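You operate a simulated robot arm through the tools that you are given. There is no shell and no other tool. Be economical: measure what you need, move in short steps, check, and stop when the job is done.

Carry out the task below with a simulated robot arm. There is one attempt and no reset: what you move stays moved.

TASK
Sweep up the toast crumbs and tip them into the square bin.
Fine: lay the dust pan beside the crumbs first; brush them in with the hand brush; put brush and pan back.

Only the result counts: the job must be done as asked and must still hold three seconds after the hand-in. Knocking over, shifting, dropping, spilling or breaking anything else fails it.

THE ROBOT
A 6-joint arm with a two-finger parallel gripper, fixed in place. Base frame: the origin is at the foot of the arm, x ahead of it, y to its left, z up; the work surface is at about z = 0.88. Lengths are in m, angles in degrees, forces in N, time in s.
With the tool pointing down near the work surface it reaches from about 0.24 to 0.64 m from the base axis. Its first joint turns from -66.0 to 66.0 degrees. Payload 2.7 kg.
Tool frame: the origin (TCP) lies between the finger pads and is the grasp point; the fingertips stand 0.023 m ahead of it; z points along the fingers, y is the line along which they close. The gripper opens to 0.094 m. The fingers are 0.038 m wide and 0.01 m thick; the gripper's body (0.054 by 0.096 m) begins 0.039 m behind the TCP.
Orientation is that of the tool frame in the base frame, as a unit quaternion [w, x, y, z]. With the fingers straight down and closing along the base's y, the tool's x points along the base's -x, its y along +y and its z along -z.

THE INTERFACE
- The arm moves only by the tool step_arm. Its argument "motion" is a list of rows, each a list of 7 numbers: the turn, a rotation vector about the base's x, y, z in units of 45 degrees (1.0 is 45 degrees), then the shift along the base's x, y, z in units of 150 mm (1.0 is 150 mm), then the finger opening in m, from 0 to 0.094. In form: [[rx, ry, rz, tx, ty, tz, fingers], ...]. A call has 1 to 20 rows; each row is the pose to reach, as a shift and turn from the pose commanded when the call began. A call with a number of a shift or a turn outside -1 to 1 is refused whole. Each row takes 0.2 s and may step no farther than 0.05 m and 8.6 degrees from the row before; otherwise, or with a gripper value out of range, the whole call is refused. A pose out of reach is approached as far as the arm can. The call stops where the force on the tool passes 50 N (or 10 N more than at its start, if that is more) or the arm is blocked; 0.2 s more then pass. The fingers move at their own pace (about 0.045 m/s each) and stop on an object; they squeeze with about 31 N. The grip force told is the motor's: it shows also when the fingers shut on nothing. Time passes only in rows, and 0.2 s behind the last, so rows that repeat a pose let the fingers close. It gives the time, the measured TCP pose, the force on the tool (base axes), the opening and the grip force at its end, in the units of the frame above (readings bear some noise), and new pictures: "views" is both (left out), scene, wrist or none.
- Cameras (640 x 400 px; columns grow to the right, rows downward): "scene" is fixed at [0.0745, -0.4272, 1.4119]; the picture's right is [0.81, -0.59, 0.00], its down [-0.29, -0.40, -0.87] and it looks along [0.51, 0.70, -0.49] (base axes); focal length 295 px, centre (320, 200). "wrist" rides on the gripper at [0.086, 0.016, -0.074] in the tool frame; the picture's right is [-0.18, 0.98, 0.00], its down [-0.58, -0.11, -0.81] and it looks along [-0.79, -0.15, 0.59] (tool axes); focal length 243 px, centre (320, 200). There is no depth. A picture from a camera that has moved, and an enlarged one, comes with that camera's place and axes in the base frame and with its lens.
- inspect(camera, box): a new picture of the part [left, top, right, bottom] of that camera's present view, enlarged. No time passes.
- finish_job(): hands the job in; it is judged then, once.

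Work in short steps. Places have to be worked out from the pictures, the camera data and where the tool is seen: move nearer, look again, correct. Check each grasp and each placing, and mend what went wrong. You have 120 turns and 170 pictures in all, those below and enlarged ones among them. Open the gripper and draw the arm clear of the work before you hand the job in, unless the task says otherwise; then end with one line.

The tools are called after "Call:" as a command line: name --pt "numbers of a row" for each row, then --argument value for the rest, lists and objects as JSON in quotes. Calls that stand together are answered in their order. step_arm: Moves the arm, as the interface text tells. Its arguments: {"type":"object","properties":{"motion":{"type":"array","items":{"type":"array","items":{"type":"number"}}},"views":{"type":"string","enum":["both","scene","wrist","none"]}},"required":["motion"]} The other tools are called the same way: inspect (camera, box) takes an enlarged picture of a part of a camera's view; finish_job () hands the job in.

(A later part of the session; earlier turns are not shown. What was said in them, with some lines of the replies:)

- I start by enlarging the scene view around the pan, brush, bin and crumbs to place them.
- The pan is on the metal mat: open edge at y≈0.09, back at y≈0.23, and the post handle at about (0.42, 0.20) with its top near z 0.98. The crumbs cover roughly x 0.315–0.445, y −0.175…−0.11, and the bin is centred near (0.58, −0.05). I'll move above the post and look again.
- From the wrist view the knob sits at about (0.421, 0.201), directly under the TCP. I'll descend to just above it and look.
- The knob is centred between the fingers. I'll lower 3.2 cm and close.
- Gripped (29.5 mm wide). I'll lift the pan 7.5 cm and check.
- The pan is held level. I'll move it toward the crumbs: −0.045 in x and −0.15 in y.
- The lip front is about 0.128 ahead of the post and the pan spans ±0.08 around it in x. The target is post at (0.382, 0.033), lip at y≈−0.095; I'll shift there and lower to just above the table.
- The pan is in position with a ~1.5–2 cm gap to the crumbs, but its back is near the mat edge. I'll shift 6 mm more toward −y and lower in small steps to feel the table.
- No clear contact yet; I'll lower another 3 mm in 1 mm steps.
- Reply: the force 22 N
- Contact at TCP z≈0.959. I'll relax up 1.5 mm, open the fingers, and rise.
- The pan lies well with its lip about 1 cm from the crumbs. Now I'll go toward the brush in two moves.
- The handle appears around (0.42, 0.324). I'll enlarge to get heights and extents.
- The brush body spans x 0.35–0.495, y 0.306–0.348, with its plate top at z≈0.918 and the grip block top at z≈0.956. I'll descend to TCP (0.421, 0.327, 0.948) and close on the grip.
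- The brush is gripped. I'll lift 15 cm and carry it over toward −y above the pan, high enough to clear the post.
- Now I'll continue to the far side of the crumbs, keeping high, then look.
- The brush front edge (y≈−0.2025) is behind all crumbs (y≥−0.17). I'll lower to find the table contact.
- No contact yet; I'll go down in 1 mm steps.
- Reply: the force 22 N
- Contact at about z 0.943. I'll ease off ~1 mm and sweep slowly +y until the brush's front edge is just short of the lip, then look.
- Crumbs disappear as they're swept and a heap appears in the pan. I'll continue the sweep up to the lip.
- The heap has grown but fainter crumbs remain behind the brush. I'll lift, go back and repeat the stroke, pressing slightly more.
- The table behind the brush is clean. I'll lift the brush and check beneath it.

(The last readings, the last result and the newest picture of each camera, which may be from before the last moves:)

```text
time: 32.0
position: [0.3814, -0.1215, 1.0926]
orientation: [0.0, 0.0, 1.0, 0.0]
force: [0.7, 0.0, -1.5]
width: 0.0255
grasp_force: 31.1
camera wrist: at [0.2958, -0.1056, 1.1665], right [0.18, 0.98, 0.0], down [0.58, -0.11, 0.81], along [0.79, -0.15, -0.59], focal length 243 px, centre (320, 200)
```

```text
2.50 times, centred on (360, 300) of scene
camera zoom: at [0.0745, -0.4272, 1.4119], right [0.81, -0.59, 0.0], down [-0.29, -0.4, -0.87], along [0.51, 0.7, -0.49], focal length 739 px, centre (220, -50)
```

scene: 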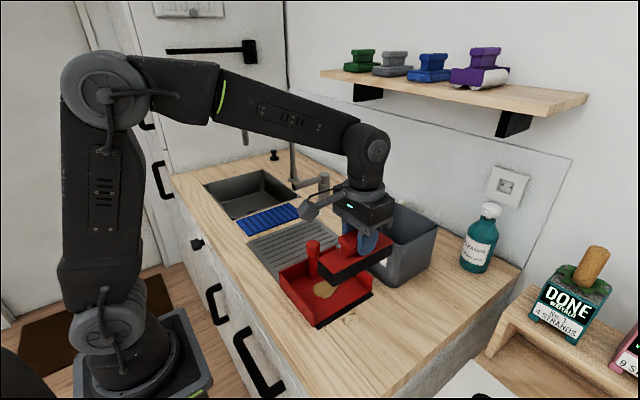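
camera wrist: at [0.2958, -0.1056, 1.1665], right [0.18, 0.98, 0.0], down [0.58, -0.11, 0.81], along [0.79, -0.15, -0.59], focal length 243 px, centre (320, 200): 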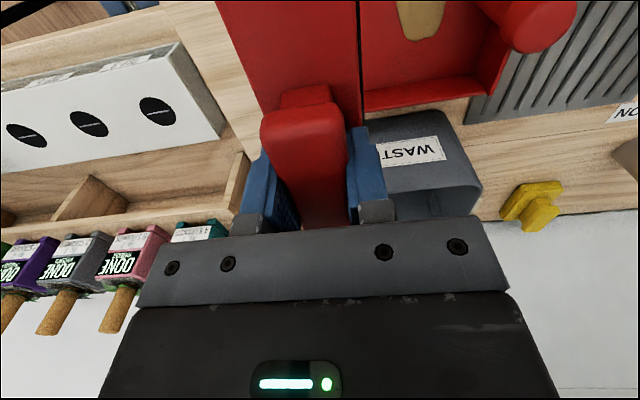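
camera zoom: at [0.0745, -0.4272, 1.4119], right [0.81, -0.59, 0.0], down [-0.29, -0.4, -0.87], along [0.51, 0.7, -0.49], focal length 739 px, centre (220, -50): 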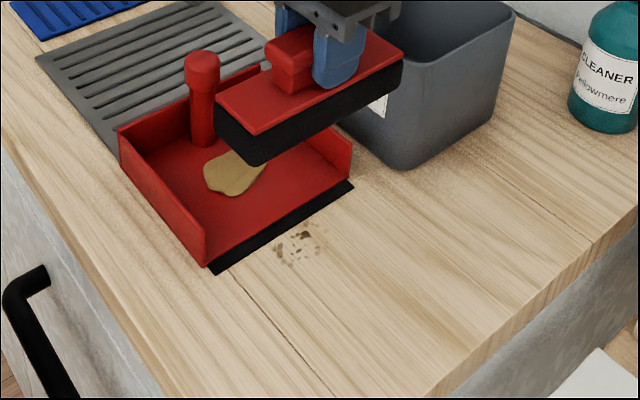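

A few crumbs remain just before the lip (around (0.38, −0.124)). I'll do another two short strokes from y≈−0.19 up onto the lip edge.

Call:
step_arm --pt "0 0 0 0 -0.25 -0.2 0.0" --pt "0 0 0 0 -0.45 -0.45 0.0" --pt "0 0 0 0 -0.45 -0.75 0.0" --pt "0 0 0 0 -0.45 -0.93 0.0" --pt "0 0 0 0 -0.45 -1.0 0.0" --pt "0 0 0 0 -0.38 -1.0 0.0" --pt "0 0 0 0 -0.31 -1.0 0.0" --pt "0 0 0 0 -0.24 -1.0 0.0" --pt "0 0 0 0 -0.17 -1.0 0.0" --pt "0 0 0 0 -0.1 -1.0 0.0" --pt "0 0 0 0 -0.04 -1.0 0.0" --pt "0 0 0 0 0.02 -0.99 0.0" --pt "0 0 0 0 0.02 -0.85 0.0" --views "none"

Call:
inspect --camera "scene" --box '[260, 220, 460, 380]'

```text
time: 34.8
position: [0.3822, -0.1199, 0.9625]
orientation: [0.0, 0.0, 1.0, 0.0]
force: [0.0, -0.2, -1.4]
width: 0.0255
grasp_force: 30.6
```

```text
2.50 times, centred on (360, 300) of scene
camera zoom: at [0.0745, -0.4272, 1.4119], right [0.81, -0.59, 0.0], down [-0.29, -0.4, -0.87], along [0.51, 0.7, -0.49], focal length 739 px, centre (220, -50)
```

zoom: 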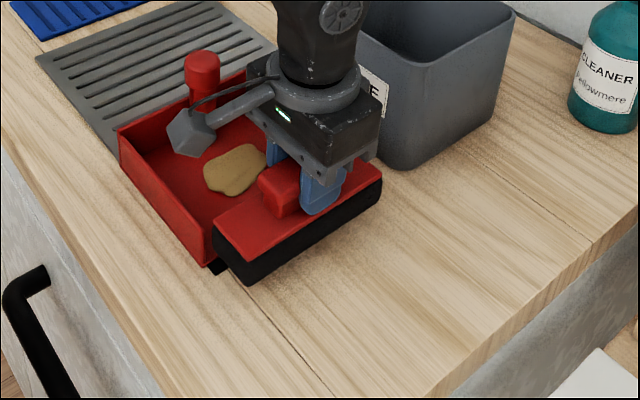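

I'll raise the brush and check the area again.

Call:
step_arm --pt "0 0 0 0 0 0.25 0.0" --pt "0 0 0 0 0 0.55 0.0" --pt "0 0 0 0 0.2 0.85 0.0" --pt "0 0 0 0 0.45 0.9 0.0" --views "none"

Call:
inspect --camera "scene" --box '[280, 260, 440, 380]'

```text
refused: row 3 steps farther than a row can; nothing moved
```

```text
3.33 times, centred on (360, 320) of scene
camera zoom: at [0.0745, -0.4272, 1.4119], right [0.81, -0.59, 0.0], down [-0.29, -0.4, -0.87], along [0.51, 0.7, -0.49], focal length 985 px, centre (187, -200)
```

zoom: 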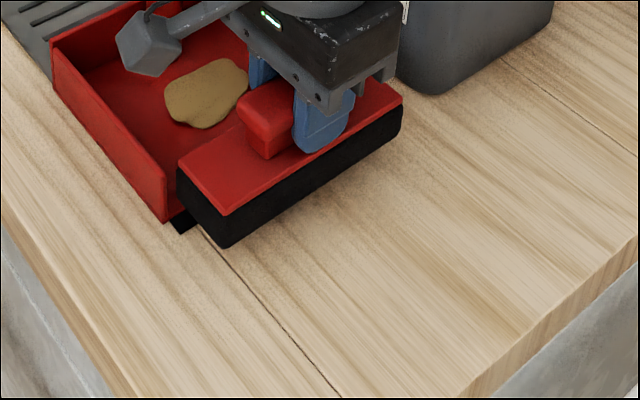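

Row 3 was too long a step; I'll repeat with smaller steps.

Call:
step_arm --pt "0 0 0 0 0 0.25 0.0" --pt "0 0 0 0 0 0.55 0.0" --pt "0 0 0 0 0 0.85 0.0" --pt "0 0 0 0 0.2 0.9 0.0" --pt "0 0 0 0 0.45 0.9 0.0" --views "none"

Call:
inspect --camera "scene" --box '[280, 240, 440, 360]'

```text
time: 36.0
position: [0.3799, -0.0509, 1.0973]
orientation: [0.0, -0.001, 1.0, 0.001]
force: [0.1, -0.3, -1.7]
width: 0.0254
grasp_force: 31.4
```

```text
3.33 times, centred on (360, 300) of scene
camera zoom: at [0.0745, -0.4272, 1.4119], right [0.81, -0.59, 0.0], down [-0.29, -0.4, -0.87], along [0.51, 0.7, -0.49], focal length 985 px, centre (187, -133)
```

zoom: 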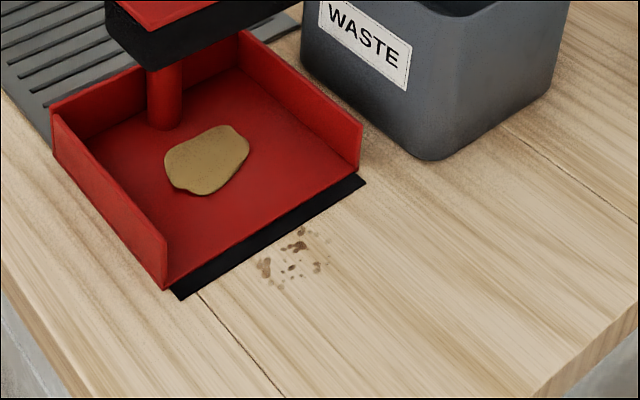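

Some crumbs remain at y −0.11…−0.13, right before the lip. I'll position behind them first, low above the table.

Call:
step_arm --pt "0 0 0 0 -0.3 0 0.0" --pt "0 0 0 0 -0.6 0 0.0" --pt "0 0 0 0 -0.8 -0.2 0.0" --pt "0 0 0 0 -0.8 -0.5 0.0" --pt "0 0 0 0 -0.8 -0.8 0.0" --pt "0 0 0 0 -0.8 -0.95 0.0" --views "none"

```text
time: 37.4
position: [0.3788, -0.1715, 0.9546]
orientation: [0.0, 0.001, 1.0, 0.0]
force: [0.1, -0.2, -1.2]
width: 0.0253
grasp_force: 30.9
```

Now two strokes: one up to the lip, then a second that rides gently over it.

Call:
step_arm --pt "0 0 0 0.02 0 -0.1 0.0" --pt "0 0 0 0.02 0.09 -0.1 0.0" --pt "0 0 0 0.02 0.18 -0.1 0.0" --pt "0 0 0 0.02 0.27 -0.1 0.0" --pt "0 0 0 0.02 0.36 -0.1 0.0" --pt "0 0 0 0.02 0.36 0.1 0.0" --pt "0 0 0 0.02 0.1 0.1 0.0" --pt "0 0 0 0.02 0.0 -0.06 0.0" --pt "0 0 0 0.02 0.0 -0.1 0.0" --pt "0 0 0 0.02 0.09 -0.1 0.0" --pt "0 0 0 0.02 0.18 -0.1 0.0" --pt "0 0 0 0.02 0.27 -0.1 0.0" --pt "0 0 0 0.02 0.36 -0.1 0.0" --pt "0 0 0 0.02 0.4 -0.085 0.0" --pt "0 0 0 0.02 0.44 -0.075 0.0" --pt "0 0 0 0.02 0.5 -0.065 0.0" --pt "0 0 0 0.02 0.58 -0.06 0.0"

Call:
inspect --camera "scene" --box '[280, 240, 440, 360]'

```text
time: 41.0
position: [0.3842, -0.0844, 0.9461]
orientation: [0.0, 0.001, 1.0, 0.0]
force: [-0.1, -0.5, -1.4]
width: 0.0255
grasp_force: 31.5
camera wrist: at [0.2984, -0.0673, 1.0207], right [0.18, 0.98, 0.0], down [0.58, -0.11, 0.81], along [0.79, -0.15, -0.59], focal length 243 px, centre (320, 200)
```

scene: 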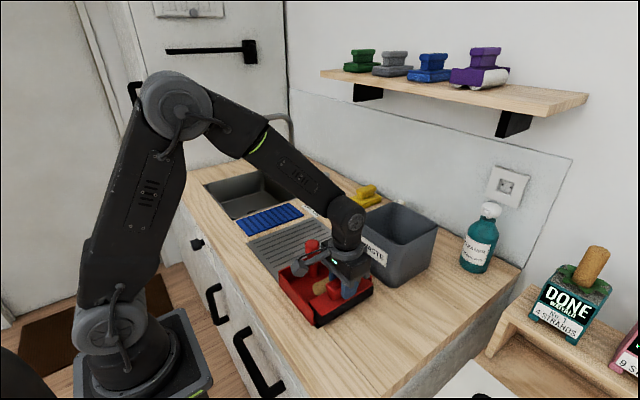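
wrist: 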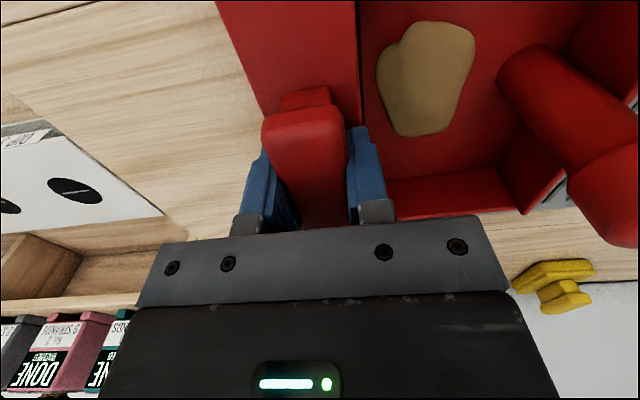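

```text
3.33 times, centred on (360, 300) of scene
camera zoom: at [0.0745, -0.4272, 1.4119], right [0.81, -0.59, 0.0], down [-0.29, -0.4, -0.87], along [0.51, 0.7, -0.49], focal length 985 px, centre (187, -133)
```

zoom: 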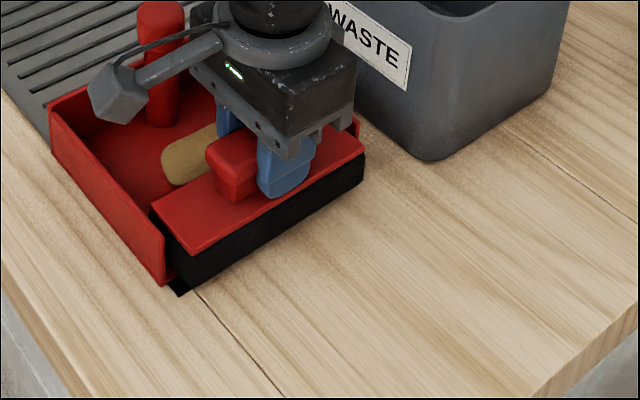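

The area looks clean now. I'll lift the brush to confirm.

Call:
step_arm --pt "0 0 0 0 0 0.25 0.0" --pt "0 0 0 0 0 0.55 0.0" --pt "0 0 0 0 0 0.85 0.0" --pt "0 0 0 0 0.05 1.0 0.0" --views "none"

Call:
inspect --camera "scene" --box '[280, 240, 440, 360]'

```text
time: 42.0
position: [0.3843, -0.0774, 1.0957]
orientation: [0.0, 0.0, 1.0, 0.0]
force: [-0.5, -0.3, -0.8]
width: 0.0254
grasp_force: 30.9
```

```text
3.33 times, centred on (360, 300) of scene
camera zoom: at [0.0745, -0.4272, 1.4119], right [0.81, -0.59, 0.0], down [-0.29, -0.4, -0.87], along [0.51, 0.7, -0.49], focal length 985 px, centre (187, -133)
```

zoom: 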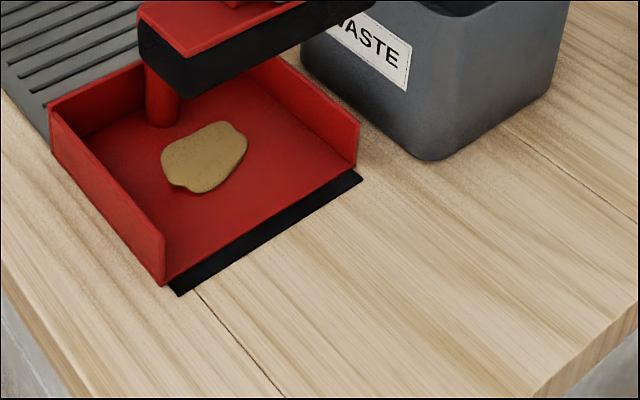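

The counter is clean and all the crumbs are in the pan. I'll carry the brush back to its blue mat.

Call:
step_arm --pt "0 0 0 0 0.25 0 0.0" --pt "0 0 0 0 0.5 0 0.0" --pt "0 0 0 0 0.75 0 0.0" --pt "0 0 0 0 1.0 0 0.0" --views "none"

Call:
step_arm --pt "0 0 0 0.07 0.25 0 0.0" --pt "0 0 0 0.14 0.5 0 0.0" --pt "0 0 0 0.21 0.75 0 0.0" --pt "0 0 0 0.26 1.0 0 0.0" --views "none"

Call:
step_arm --pt "0 0 0 0 0.25 0 0.0" --pt "0 0 0 0 0.5 0 0.0" --pt "0 0 0 0 0.69 0 0.0" --pt "0 0 0 0 0.69 -0.25 0.0" --pt "0 0 0 0 0.69 -0.5 0.0" --pt "0 0 0 0 0.69 -0.7 0.0"

Call:
inspect --camera "scene" --box '[220, 160, 320, 245]'

```text
time: 43.0
position: [0.3849, 0.0712, 1.096]
orientation: [-0.001, 0.0, 1.0, 0.0]
force: [0.3, -1.2, -0.9]
width: 0.0256
grasp_force: 31.8
```

```text
time: 44.0
position: [0.4225, 0.2233, 1.096]
orientation: [0.001, 0.0, 1.0, 0.0]
force: [0.3, 0.4, -0.8]
width: 0.0255
grasp_force: 31.0
```

```text
time: 45.4
position: [0.4238, 0.3272, 0.991]
orientation: [0.001, 0.0, 1.0, 0.0]
force: [-0.1, -0.3, -1.6]
width: 0.0257
grasp_force: 30.9
camera wrist: at [0.3375, 0.3422, 1.0653], right [0.18, 0.98, 0.0], down [0.58, -0.11, 0.81], along [0.79, -0.15, -0.59], focal length 243 px, centre (320, 200)
```

scene: 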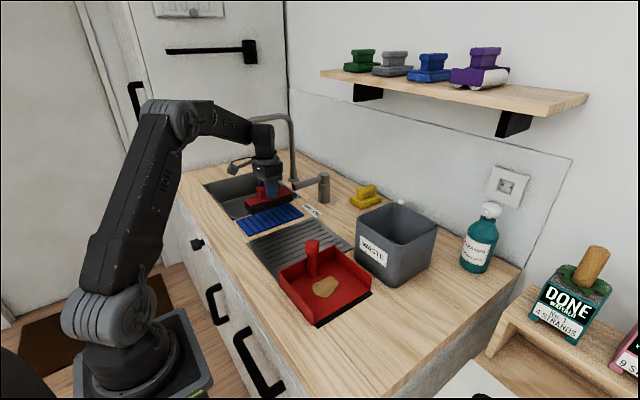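
wrist: 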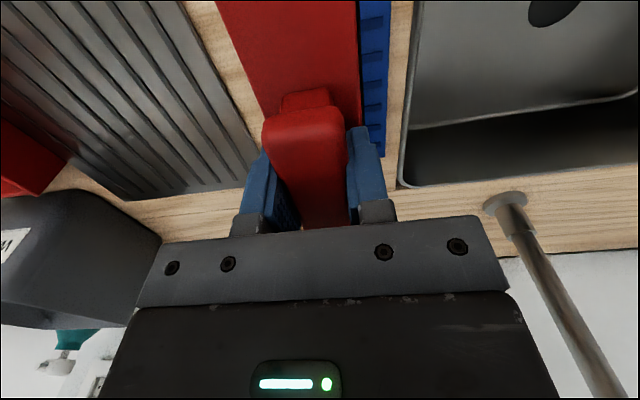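

```text
4.71 times, centred on (270, 202) of scene
camera zoom: at [0.0745, -0.4272, 1.4119], right [0.81, -0.59, 0.0], down [-0.29, -0.4, -0.87], along [0.51, 0.7, -0.49], focal length 1390 px, centre (555, 188)
```

zoom: 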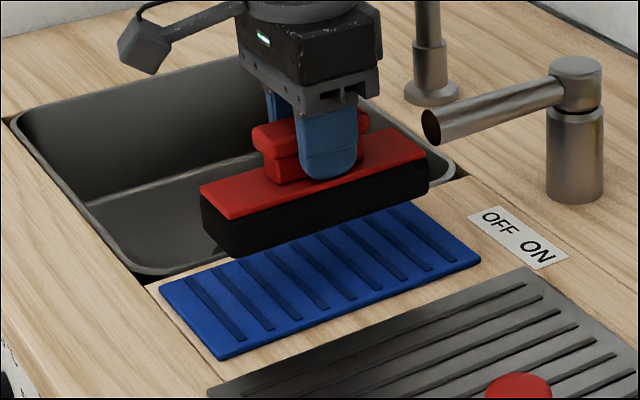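

The brush is right above its mat. I'll lower to just above contact, then feel.

Call:
step_arm --pt "0 0 0 0 0 -0.15 0.0" --pt "0 0 0 0 0 -0.27 0.0" --pt "0 0 0 0 0 -0.28 0.0" --pt "0 0 0 0 0 -0.28 0.0" --views "none"

Call:
step_arm --pt "0 0 0 0 0 -0.007 0.0" --pt "0 0 0 0 0 -0.007 0.0" --views "none"

```text
time: 46.4
position: [0.4241, 0.3262, 0.9485]
orientation: [-0.001, 0.0, 1.0, 0.0]
force: [0.5, 0.2, -1.6]
width: 0.0258
grasp_force: 31.3
```

```text
time: 47.0
position: [0.4236, 0.3263, 0.9475]
orientation: [0.0, 0.0, 1.0, 0.001]
force: [-0.4, -0.3, -1.9]
width: 0.0255
grasp_force: 30.5
```

Call:
step_arm --pt "0 0 0 0 0 -0.007 0.0" --pt "0 0 0 0 0 -0.007 0.0" --views "none"

Call:
step_arm --pt "0 0 0 0 0 -0.005 0.0" --pt "0 0 0 0 0 -0.005 0.0" --views "none"

```text
time: 47.6
position: [0.4237, 0.3254, 0.9478]
orientation: [0.001, -0.001, 1.0, -0.001]
force: [-0.1, 1.0, -1.1]
width: 0.0254
grasp_force: 31.2
```

```text
time: 48.2
position: [0.4236, 0.3246, 0.9464]
orientation: [0.0, 0.0, 1.0, 0.0]
force: [-0.5, -1.6, 1.0]
width: 0.0255
grasp_force: 31.2
```

Contact reached. I'll release and rise straight up.

Call:
step_arm --pt "0 0 0 0 0 0 0.03" --pt "0 0 0 0 0 0 0.07" --pt "0 0 0 0 0 0 0.07" --pt "0 0 0 0 0 0 0.07" --pt "0 0 0 0 0 0.15 0.07" --pt "0 0 0 0 0 0.4 0.07" --pt "0 0 0 0 0 0.7 0.07" --pt "0 0 0 0 0 1.0 0.07"

Call:
inspect --camera "scene" --box '[220, 160, 320, 245]'

```text
time: 50.0
position: [0.4212, 0.3264, 1.0995]
orientation: [0.0, 0.001, 1.0, 0.0]
force: [-0.1, 0.4, 0.1]
width: 0.0702
grasp_force: 0.0
camera wrist: at [0.3353, 0.3424, 1.172], right [0.18, 0.98, 0.0], down [0.58, -0.11, 0.81], along [0.79, -0.15, -0.59], focal length 243 px, centre (320, 200)
```

scene: 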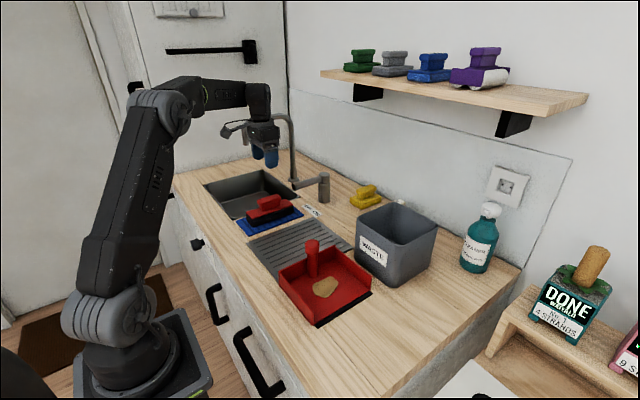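
wrist: 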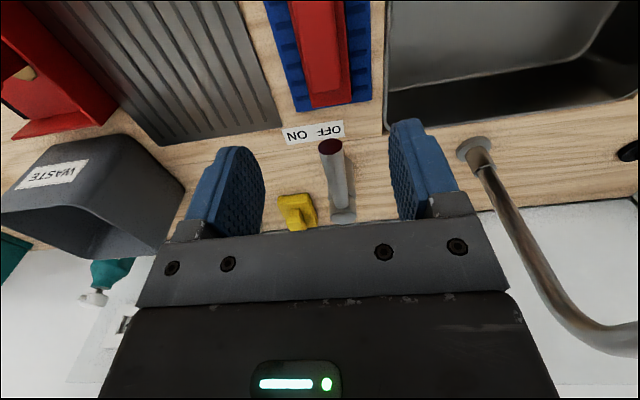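

```text
4.71 times, centred on (270, 202) of scene
camera zoom: at [0.0745, -0.4272, 1.4119], right [0.81, -0.59, 0.0], down [-0.29, -0.4, -0.87], along [0.51, 0.7, -0.49], focal length 1390 px, centre (555, 188)
```

zoom: 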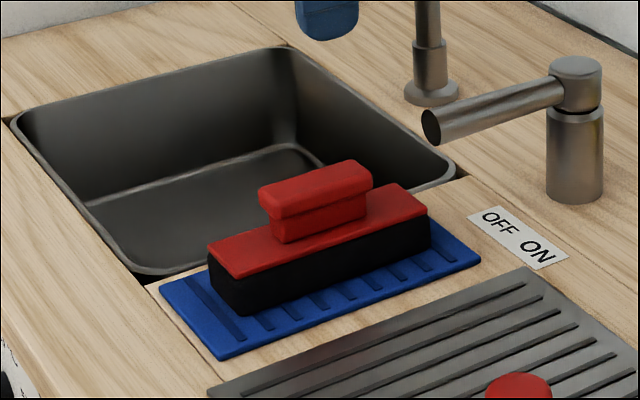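

The brush is back on its mat. Now I'll return above the pan post and look.

Call:
step_arm --pt "0 0 0 -0.07 -0.25 0 0.07" --pt "0 0 0 -0.14 -0.5 0 0.07" --pt "0 0 0 -0.2 -0.75 0 0.07" --pt "0 0 0 -0.26 -1.0 0 0.07" --views "none"

Call:
step_arm --pt "0 0 0 0 -0.25 0 0.07" --pt "0 0 0 0 -0.5 0 0.07" --pt "0 0 0 0 -0.75 0 0.07" --pt "0 0 0 0 -0.98 0 0.07" --pt "0 0 0 0 -0.98 -0.3 0.07" --pt "0 0 0 0 -0.98 -0.6 0.07"

```text
time: 51.0
position: [0.386, 0.1785, 1.0968]
orientation: [0.0, 0.0, 1.0, 0.0]
force: [0.9, -0.4, -0.2]
width: 0.0701
grasp_force: 0.1
```

```text
time: 52.4
position: [0.3863, 0.0285, 1.0053]
orientation: [0.001, 0.001, 1.0, 0.0]
force: [0.4, 0.0, -0.7]
width: 0.0702
grasp_force: 0.0
camera wrist: at [0.2993, 0.0445, 1.0792], right [0.18, 0.98, 0.0], down [0.58, -0.11, 0.81], along [0.79, -0.15, -0.59], focal length 243 px, centre (320, 200)
```

scene: 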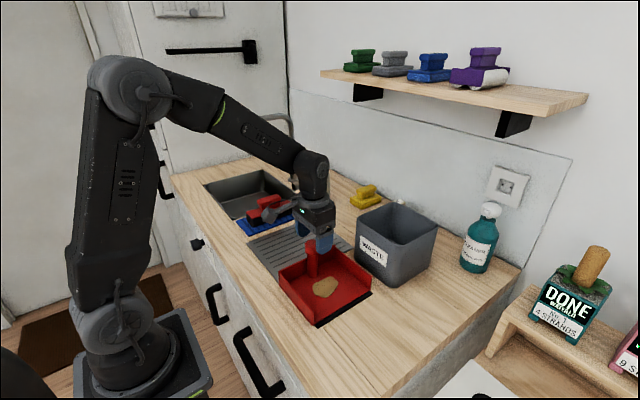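
wrist: 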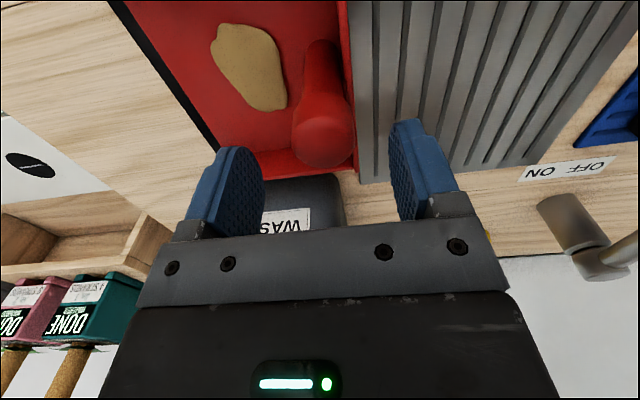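

The knob is centred. I'll descend and grasp.

Call:
step_arm --pt "0 0 0 -0.01 0 -0.15 0.07" --pt "0 0 0 -0.01 0 -0.29 0.07" --pt "0 0 0 -0.01 0 -0.29 0.03" --pt "0 0 0 -0.01 0 -0.29 0.0" --pt "0 0 0 -0.01 0 -0.29 0.0" --pt "0 0 0 -0.01 0 -0.29 0.0" --pt "0 0 0 -0.01 0 -0.29 0.0" --views "none"

Call:
step_arm --pt "0 0 0 0 0 0.05 0.0" --pt "0 0 0 0 0 0.25 0.0" --pt "0 0 0 0 0 0.45 0.0" --pt "0 0 0 0 0 0.6 0.0"

Call:
inspect --camera "scene" --box '[260, 180, 460, 320]'

```text
time: 54.0
position: [0.3831, 0.028, 0.9628]
orientation: [0.001, 0.001, 1.0, 0.0]
force: [-0.4, 0.0, 0.6]
width: 0.0292
grasp_force: 31.1
```

```text
time: 55.0
position: [0.3845, 0.0297, 1.0539]
orientation: [0.0, 0.0, 1.0, 0.0]
force: [-0.3, -0.8, -2.1]
width: 0.0294
grasp_force: 30.5
camera wrist: at [0.2972, 0.0464, 1.1283], right [0.18, 0.98, 0.0], down [0.58, -0.11, 0.81], along [0.79, -0.15, -0.59], focal length 243 px, centre (320, 200)
```

scene: 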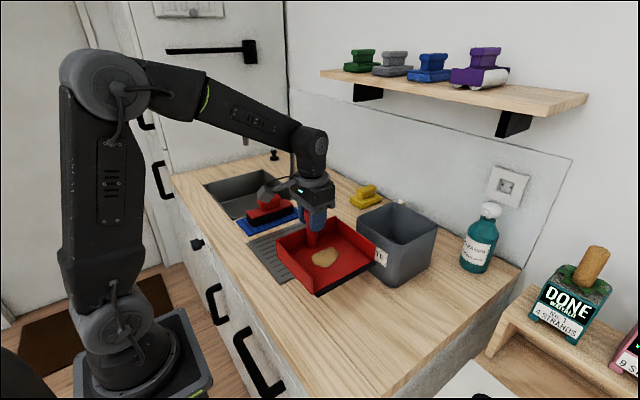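
wrist: 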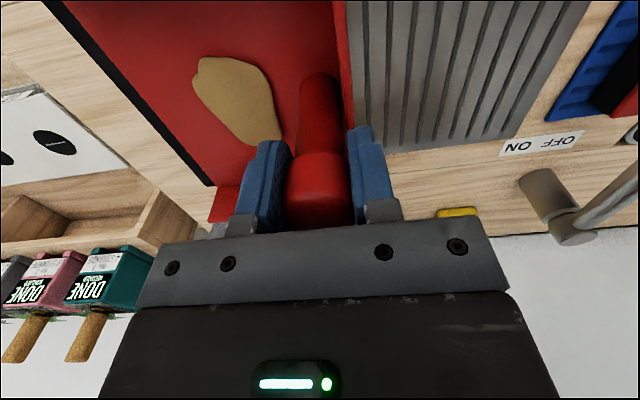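

```text
2.86 times, centred on (360, 250) of scene
camera zoom: at [0.0745, -0.4272, 1.4119], right [0.81, -0.59, 0.0], down [-0.29, -0.4, -0.87], along [0.51, 0.7, -0.49], focal length 844 px, centre (206, 57)
```

zoom: 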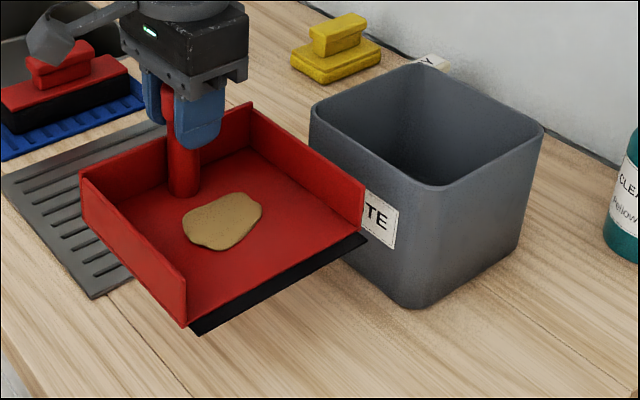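

The pan is held with the crumbs on it. The bin rim spans about x 0.508–0.643, y −0.125…0.010 at z≈1.015. I'll raise the pan and carry it level to beside/over the bin.

Call:
step_arm --pt "0 0 0 0 0.1 0.2 0.0" --pt "0 0 0 0 0.2 0.45 0.0" --pt "0 0 0 0 0.3 0.7 0.0" --pt "0 0 0 0.2 0.42 0.8 0.0" --pt "0 0 0 0.4 0.42 0.8 0.0" --pt "0 0 0 0.6 0.42 0.8 0.0" --pt "0 0 0 0.8 0.42 0.8 0.0" --pt "0 0 0 1.0 0.42 0.8 0.0"

Call:
inspect --camera "scene" --box '[260, 120, 500, 300]'

```text
time: 56.8
position: [0.5347, 0.0913, 1.1728]
orientation: [0.0, 0.001, 1.0, -0.001]
force: [-0.6, 0.6, -1.4]
width: 0.0296
grasp_force: 31.4
camera wrist: at [0.448, 0.1089, 1.2475], right [0.18, 0.98, 0.0], down [0.58, -0.11, 0.81], along [0.79, -0.15, -0.59], focal length 243 px, centre (320, 200)
```

scene: 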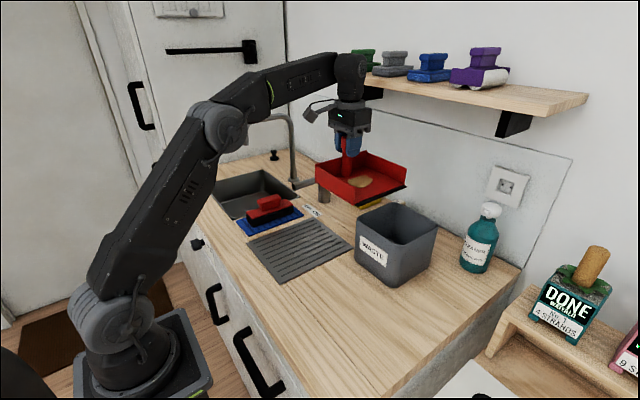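
wrist: 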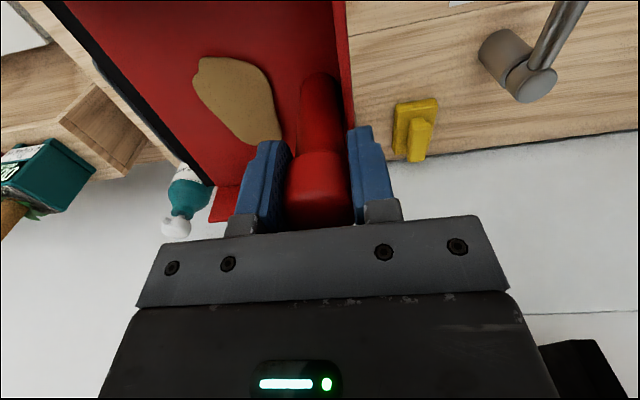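

```text
2.22 times, centred on (380, 210) of scene
camera zoom: at [0.0745, -0.4272, 1.4119], right [0.81, -0.59, 0.0], down [-0.29, -0.4, -0.87], along [0.51, 0.7, -0.49], focal length 656 px, centre (187, 178)
```

zoom: 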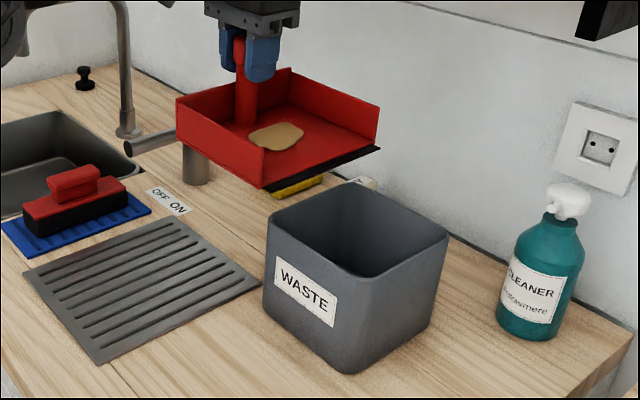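

All level and clear. Now I'll tilt the first 30° about +x while moving to x≈0.565, then check the direction.

Call:
step_arm --pt "0.16 0 0 0.05 -0.09 0.02 0.0" --pt "0.33 0 0 0.1 -0.18 0.04 0.0" --pt "0.5 0 0 0.15 -0.27 0.06 0.0" --pt "0.667 0 0 0.2 -0.367 0.08 0.0"

Call:
inspect --camera "scene" --box '[260, 120, 500, 300]'

```text
time: 57.8
position: [0.564, 0.037, 1.186]
orientation: [0.0, -0.001, 0.965, 0.261]
force: [-0.2, -0.4, -1.4]
width: 0.0292
grasp_force: 30.9
camera wrist: at [0.4779, 0.0147, 1.2574], right [0.18, 0.85, 0.49], down [0.58, -0.5, 0.64], along [0.79, 0.17, -0.59], focal length 243 px, centre (320, 200)
```

scene: 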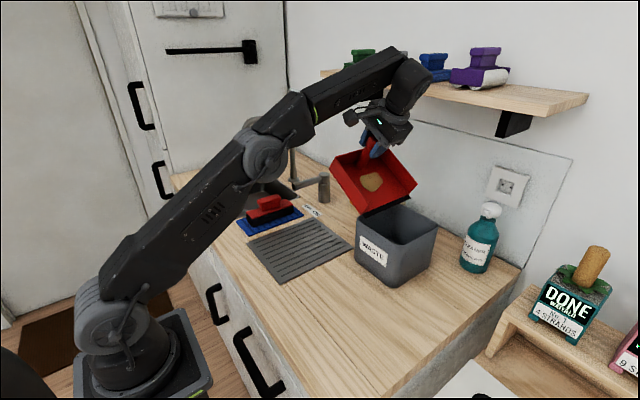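
wrist: 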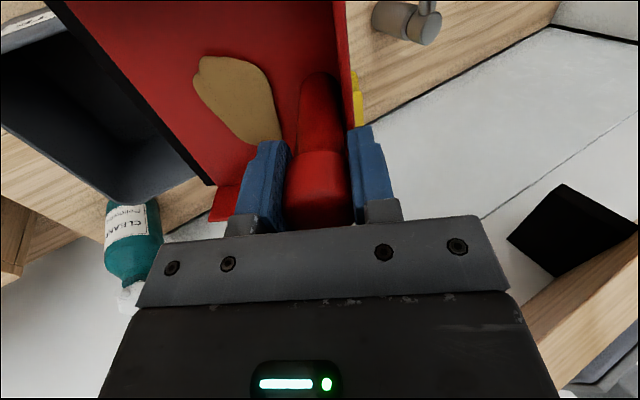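

```text
2.22 times, centred on (380, 210) of scene
camera zoom: at [0.0746, -0.4272, 1.4119], right [0.81, -0.59, 0.0], down [-0.29, -0.4, -0.87], along [0.51, 0.7, -0.49], focal length 656 px, centre (187, 178)
```

zoom: 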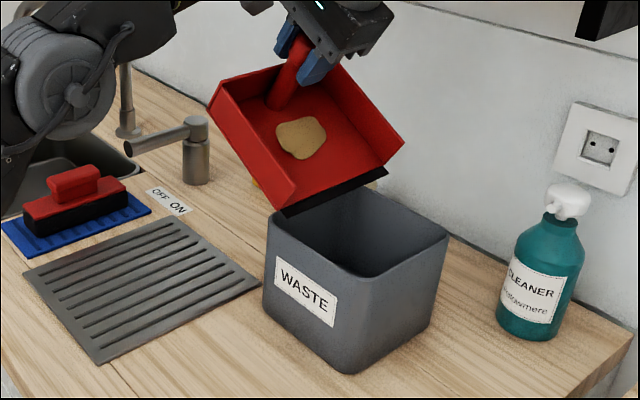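

The tilt direction is right and the lip is over the bin at y≈−0.033. I'll continue to 60°, keeping the lip near y −0.046, z 1.045.

Call:
step_arm --pt "0.16 0 0 0.0 -0.14 0.02 0.0" --pt "0.33 0 0 0.01 -0.29 0.03 0.0" --pt "0.5 0 0 0.01 -0.43 0.05 0.0" --pt "0.667 0 0 0.01 -0.58 0.06 0.0" --pt "0.667 0 0 0.01 -0.58 0.06 0.0"

Call:
inspect --camera "scene" --box '[260, 120, 500, 300]'

```text
time: 59.0
position: [0.5645, -0.0516, 1.1935]
orientation: [-0.001, 0.0, 0.866, 0.5]
force: [0.2, 0.9, -2.3]
width: 0.0296
grasp_force: 31.2
camera wrist: at [0.4779, -0.1064, 1.2447], right [0.18, 0.49, 0.85], down [0.58, -0.75, 0.31], along [0.79, 0.44, -0.42], focal length 243 px, centre (320, 200)
```

scene: 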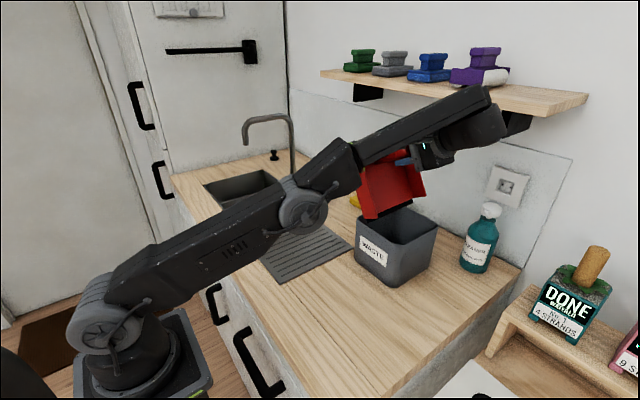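
wrist: 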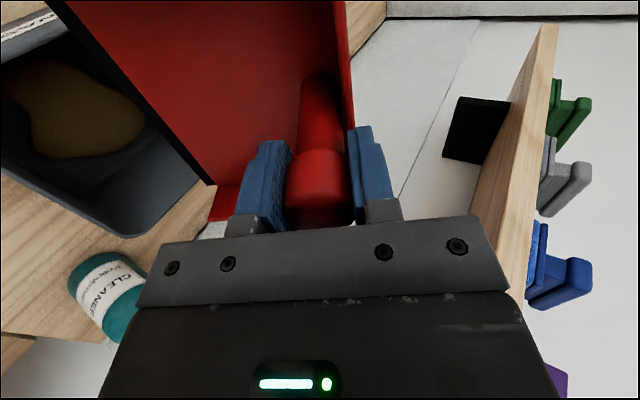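

```text
2.22 times, centred on (380, 210) of scene
camera zoom: at [0.0745, -0.4273, 1.4119], right [0.81, -0.59, 0.0], down [-0.29, -0.4, -0.87], along [0.51, 0.7, -0.49], focal length 656 px, centre (187, 178)
```

zoom: 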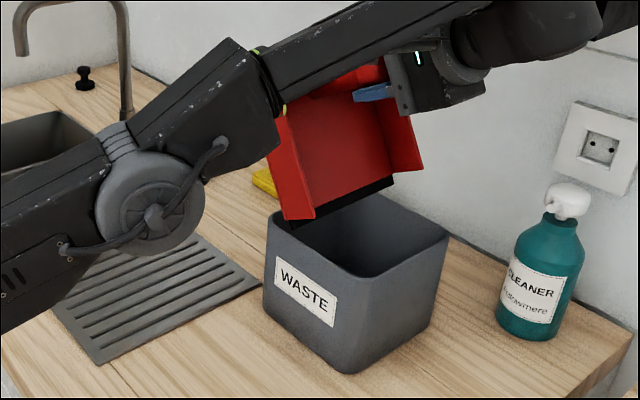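

The heap is now in the bin and the pan is empty. I'll reverse the tilt along the same path.

Call:
step_arm --pt "-0.167 0 0 0 0.15 0.0 0.0" --pt "-0.337 0 0 0 0.29 -0.01 0.0" --pt "-0.507 0 0 -0.01 0.43 -0.03 0.0" --pt "-0.667 0 0 -0.01 0.58 -0.06 0.0" --views "none"

Call:
step_arm --pt "-0.167 0 0 -0.05 0.1 -0.02 0.0" --pt "-0.337 0 0 -0.1 0.19 -0.04 0.0" --pt "-0.507 0 0 -0.15 0.28 -0.06 0.0" --pt "-0.667 0 0 -0.2 0.367 -0.08 0.0"

Call:
inspect --camera "scene" --box '[260, 120, 500, 300]'

```text
time: 60.0
position: [0.5641, 0.0377, 1.1847]
orientation: [0.001, 0.0, 0.966, 0.258]
force: [-0.2, -0.1, -1.9]
width: 0.0292
grasp_force: 30.7
```

```text
time: 61.0
position: [0.5334, 0.0911, 1.1724]
orientation: [0.0, -0.001, 1.0, -0.001]
force: [0.5, -0.1, -3.3]
width: 0.0293
grasp_force: 31.0
camera wrist: at [0.4466, 0.1086, 1.2475], right [0.18, 0.98, 0.0], down [0.58, -0.11, 0.81], along [0.79, -0.15, -0.59], focal length 243 px, centre (320, 200)
```

scene: 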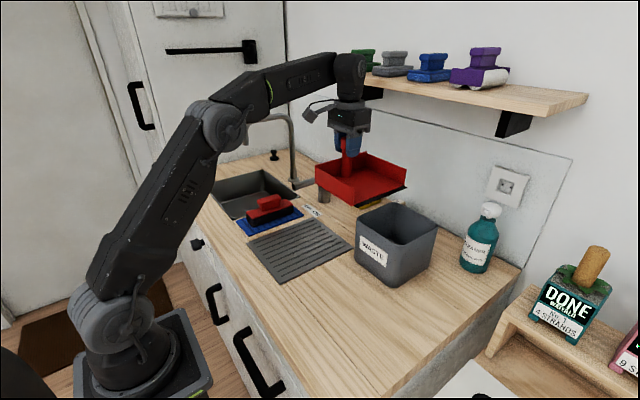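
wrist: 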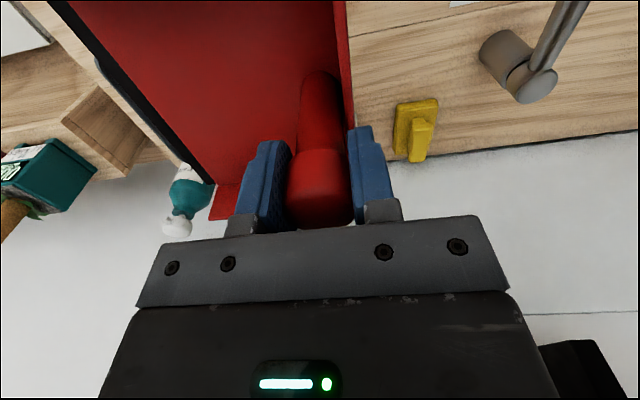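

```text
2.22 times, centred on (380, 210) of scene
camera zoom: at [0.0745, -0.4272, 1.4119], right [0.81, -0.59, 0.0], down [-0.29, -0.4, -0.87], along [0.51, 0.7, -0.49], focal length 656 px, centre (187, 178)
```

zoom: 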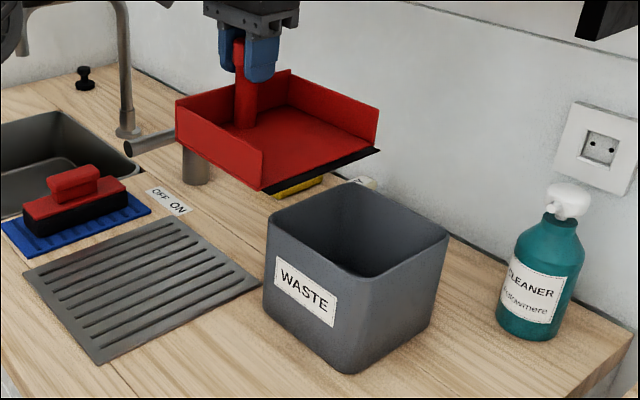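

The pan is level and empty. I'll carry it back over the metal mat (post to (0.42, 0.199)) and lower partway.

Call:
step_arm --pt "0 0 0 -0.2 0.15 0 0.0" --pt "0 0 0 -0.4 0.3 0 0.0" --pt "0 0 0 -0.6 0.5 0 0.0" --pt "0 0 0 -0.756 0.715 0 0.0" --pt "0 0 0 -0.756 0.715 -0.3 0.0" --pt "0 0 0 -0.756 0.715 -0.6 0.0" --pt "0 0 0 -0.756 0.715 -0.9 0.0"

Call:
inspect --camera "scene" --box '[200, 160, 380, 290]'

```text
time: 62.6
position: [0.4189, 0.1995, 1.0396]
orientation: [0.0, 0.0, 1.0, 0.0]
force: [0.3, -0.3, -1.7]
width: 0.0293
grasp_force: 31.2
camera wrist: at [0.3335, 0.2168, 1.113], right [0.18, 0.98, 0.0], down [0.58, -0.11, 0.81], along [0.79, -0.15, -0.59], focal length 243 px, centre (320, 200)
```

scene: 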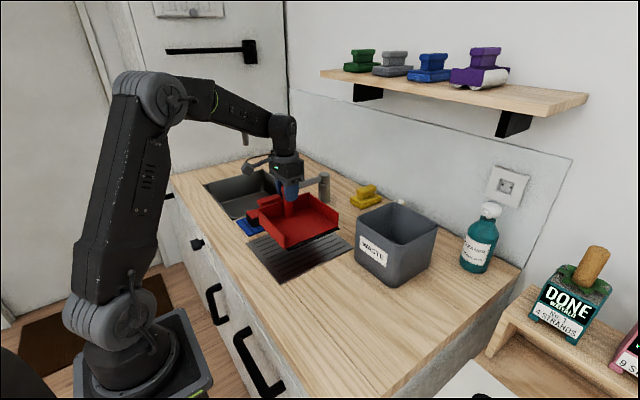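
wrist: 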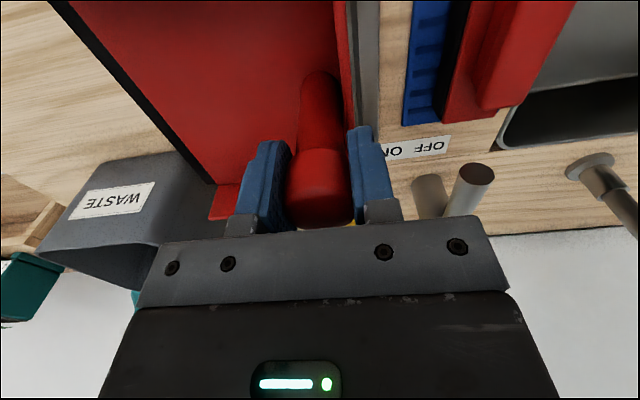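

```text
3.08 times, centred on (290, 225) of scene
camera zoom: at [0.0746, -0.4272, 1.4119], right [0.81, -0.59, 0.0], down [-0.29, -0.4, -0.87], along [0.51, 0.7, -0.49], focal length 909 px, centre (412, 123)
```

zoom: 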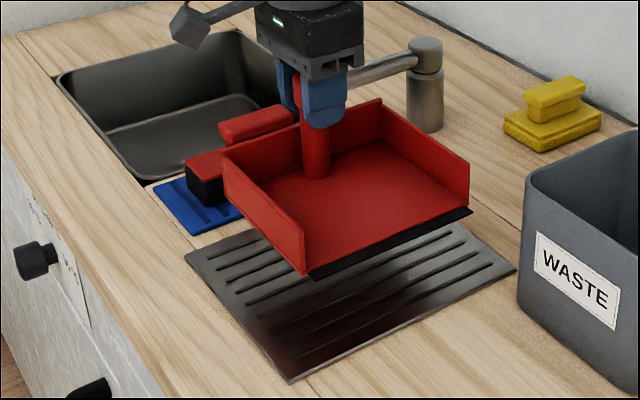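

It matches the original pose. I'll lower to just above contact and then feel.

Call:
step_arm --pt "0 0 0 0 0 -0.2 0.0" --pt "0 0 0 0 0 -0.4 0.0" --pt "0 0 0 0 0 -0.47 0.0" --pt "0 0 0 0 0 -0.48 0.0" --pt "0 0 0 0 0 -0.48 0.0" --views "none"

Call:
step_arm --pt "0 0 0 0 0 -0.008 0.0" --pt "0 0 0 0 0 -0.008 0.0" --views "none"

Call:
step_arm --pt "0 0 0 0 0 -0.008 0.0" --pt "0 0 0 0 0 -0.008 0.0" --views "none"

```text
time: 63.8
position: [0.4215, 0.199, 0.9672]
orientation: [0.003, 0.0, 1.0, 0.001]
force: [0.8, -2.2, 22.6]
width: 0.0299
grasp_force: 31.6
```

```text
time: 64.4
position: [0.4211, 0.1998, 0.9668]
orientation: [0.002, -0.001, 1.0, 0.001]
force: [6.3, -0.9, 21.2]
width: 0.0297
grasp_force: 30.4
```

```text
time: 65.0
position: [0.4192, 0.1995, 0.9657]
orientation: [0.002, 0.0, 1.0, 0.0]
force: [4.0, -3.2, 21.6]
width: 0.0293
grasp_force: 31.1
```

It is on the mat (contact force ~22 N). I'll ease up slightly, release and rise.

Call:
step_arm --pt "0 0 0 0 0 0.008 0.0" --pt "0 0 0 0 0 0.01 0.02" --pt "0 0 0 0 0 0.01 0.06" --pt "0 0 0 0 0 0.01 0.06" --pt "0 0 0 0 0 0.01 0.06" --pt "0 0 0 0 0 0.15 0.06" --pt "0 0 0 0 0 0.4 0.06" --pt "0 0 0 0 0 0.7 0.06" --pt "0 0 0 0 0 1.0 0.06"

Call:
inspect --camera "scene" --box '[200, 160, 360, 290]'

Call:
inspect --camera "scene" --box '[300, 180, 540, 380]'

```text
time: 67.0
position: [0.4189, 0.1996, 1.112]
orientation: [0.0, 0.0, 1.0, 0.0]
force: [0.4, -0.1, -0.6]
width: 0.0603
grasp_force: 0.1
camera wrist: at [0.3322, 0.2172, 1.1859], right [0.18, 0.98, 0.0], down [0.58, -0.11, 0.81], along [0.79, -0.15, -0.59], focal length 243 px, centre (320, 200)
```

scene: 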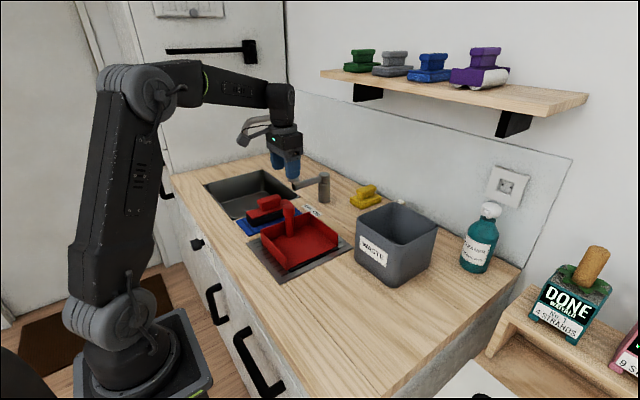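
wrist: 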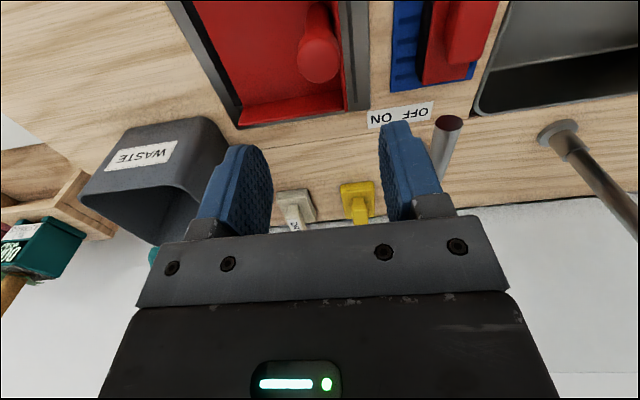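

```text
3.08 times, centred on (280, 225) of scene
camera zoom: at [0.0745, -0.4272, 1.4119], right [0.81, -0.59, 0.0], down [-0.29, -0.4, -0.87], along [0.51, 0.7, -0.49], focal length 909 px, centre (443, 123)
```

zoom: 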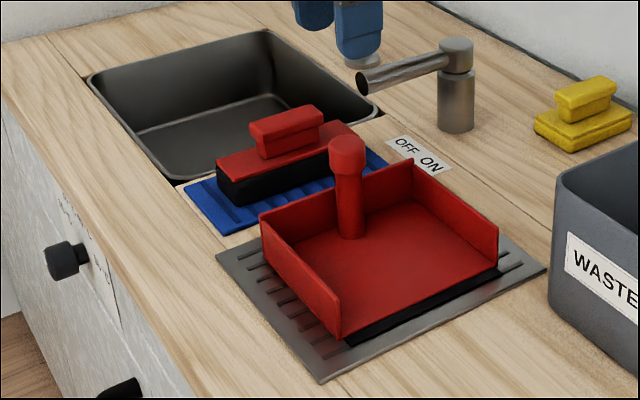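

```text
2.00 times, centred on (420, 280) of scene
camera zoom: at [0.0745, -0.4272, 1.4119], right [0.81, -0.59, 0.0], down [-0.29, -0.4, -0.87], along [0.51, 0.7, -0.49], focal length 591 px, centre (120, 40)
```

zoom: 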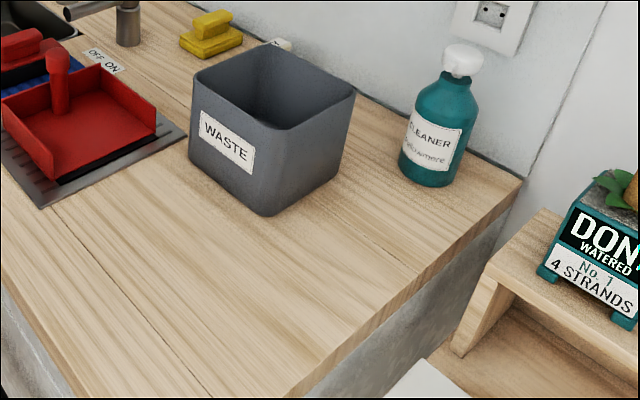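

The pan, brush, bin and counter match the starting layout, with the crumbs gone. I'll draw the arm up and clear, then hand in.

Call:
step_arm --pt "0 0 0 -0.1 -0.13 0.25 0.094" --pt "0 0 0 -0.2 -0.26 0.5 0.094" --pt "0 0 0 -0.3 -0.4 0.75 0.094" --pt "0 0 0 -0.4 -0.5 1.0 0.094" --pt "0 0 0 -0.4 -0.5 1.0 0.094" --views "both"

```text
time: 68.2
position: [0.3586, 0.1237, 1.2651]
orientation: [0.001, 0.0, 1.0, 0.0]
force: [0.6, -0.1, 0.6]
width: 0.0938
grasp_force: 0.0
camera wrist: at [0.272, 0.1407, 1.3381], right [0.18, 0.98, 0.0], down [0.58, -0.11, 0.81], along [0.79, -0.15, -0.59], focal length 243 px, centre (320, 200)
```

scene: 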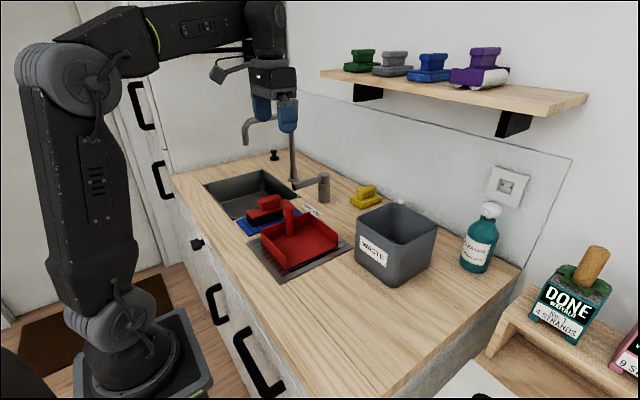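
wrist: 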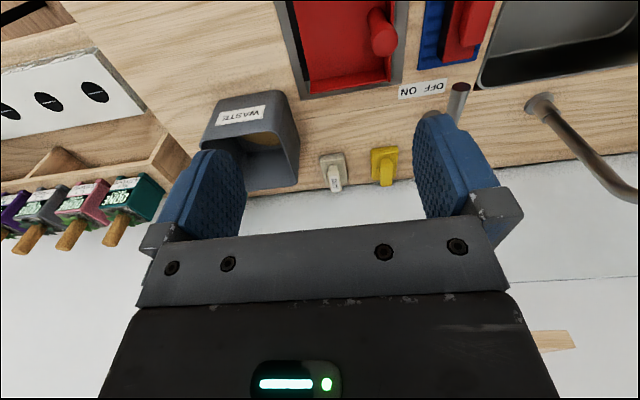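

The crumbs are visible in the bin, the tools are back in place and the arm is clear, so I'm handing in.

Call:
finish_job

```text
The job is handed in.
```

The toast crumbs are swept up and tipped into the square bin, the brush and dust pan are back on their mats, and nothing else was moved.
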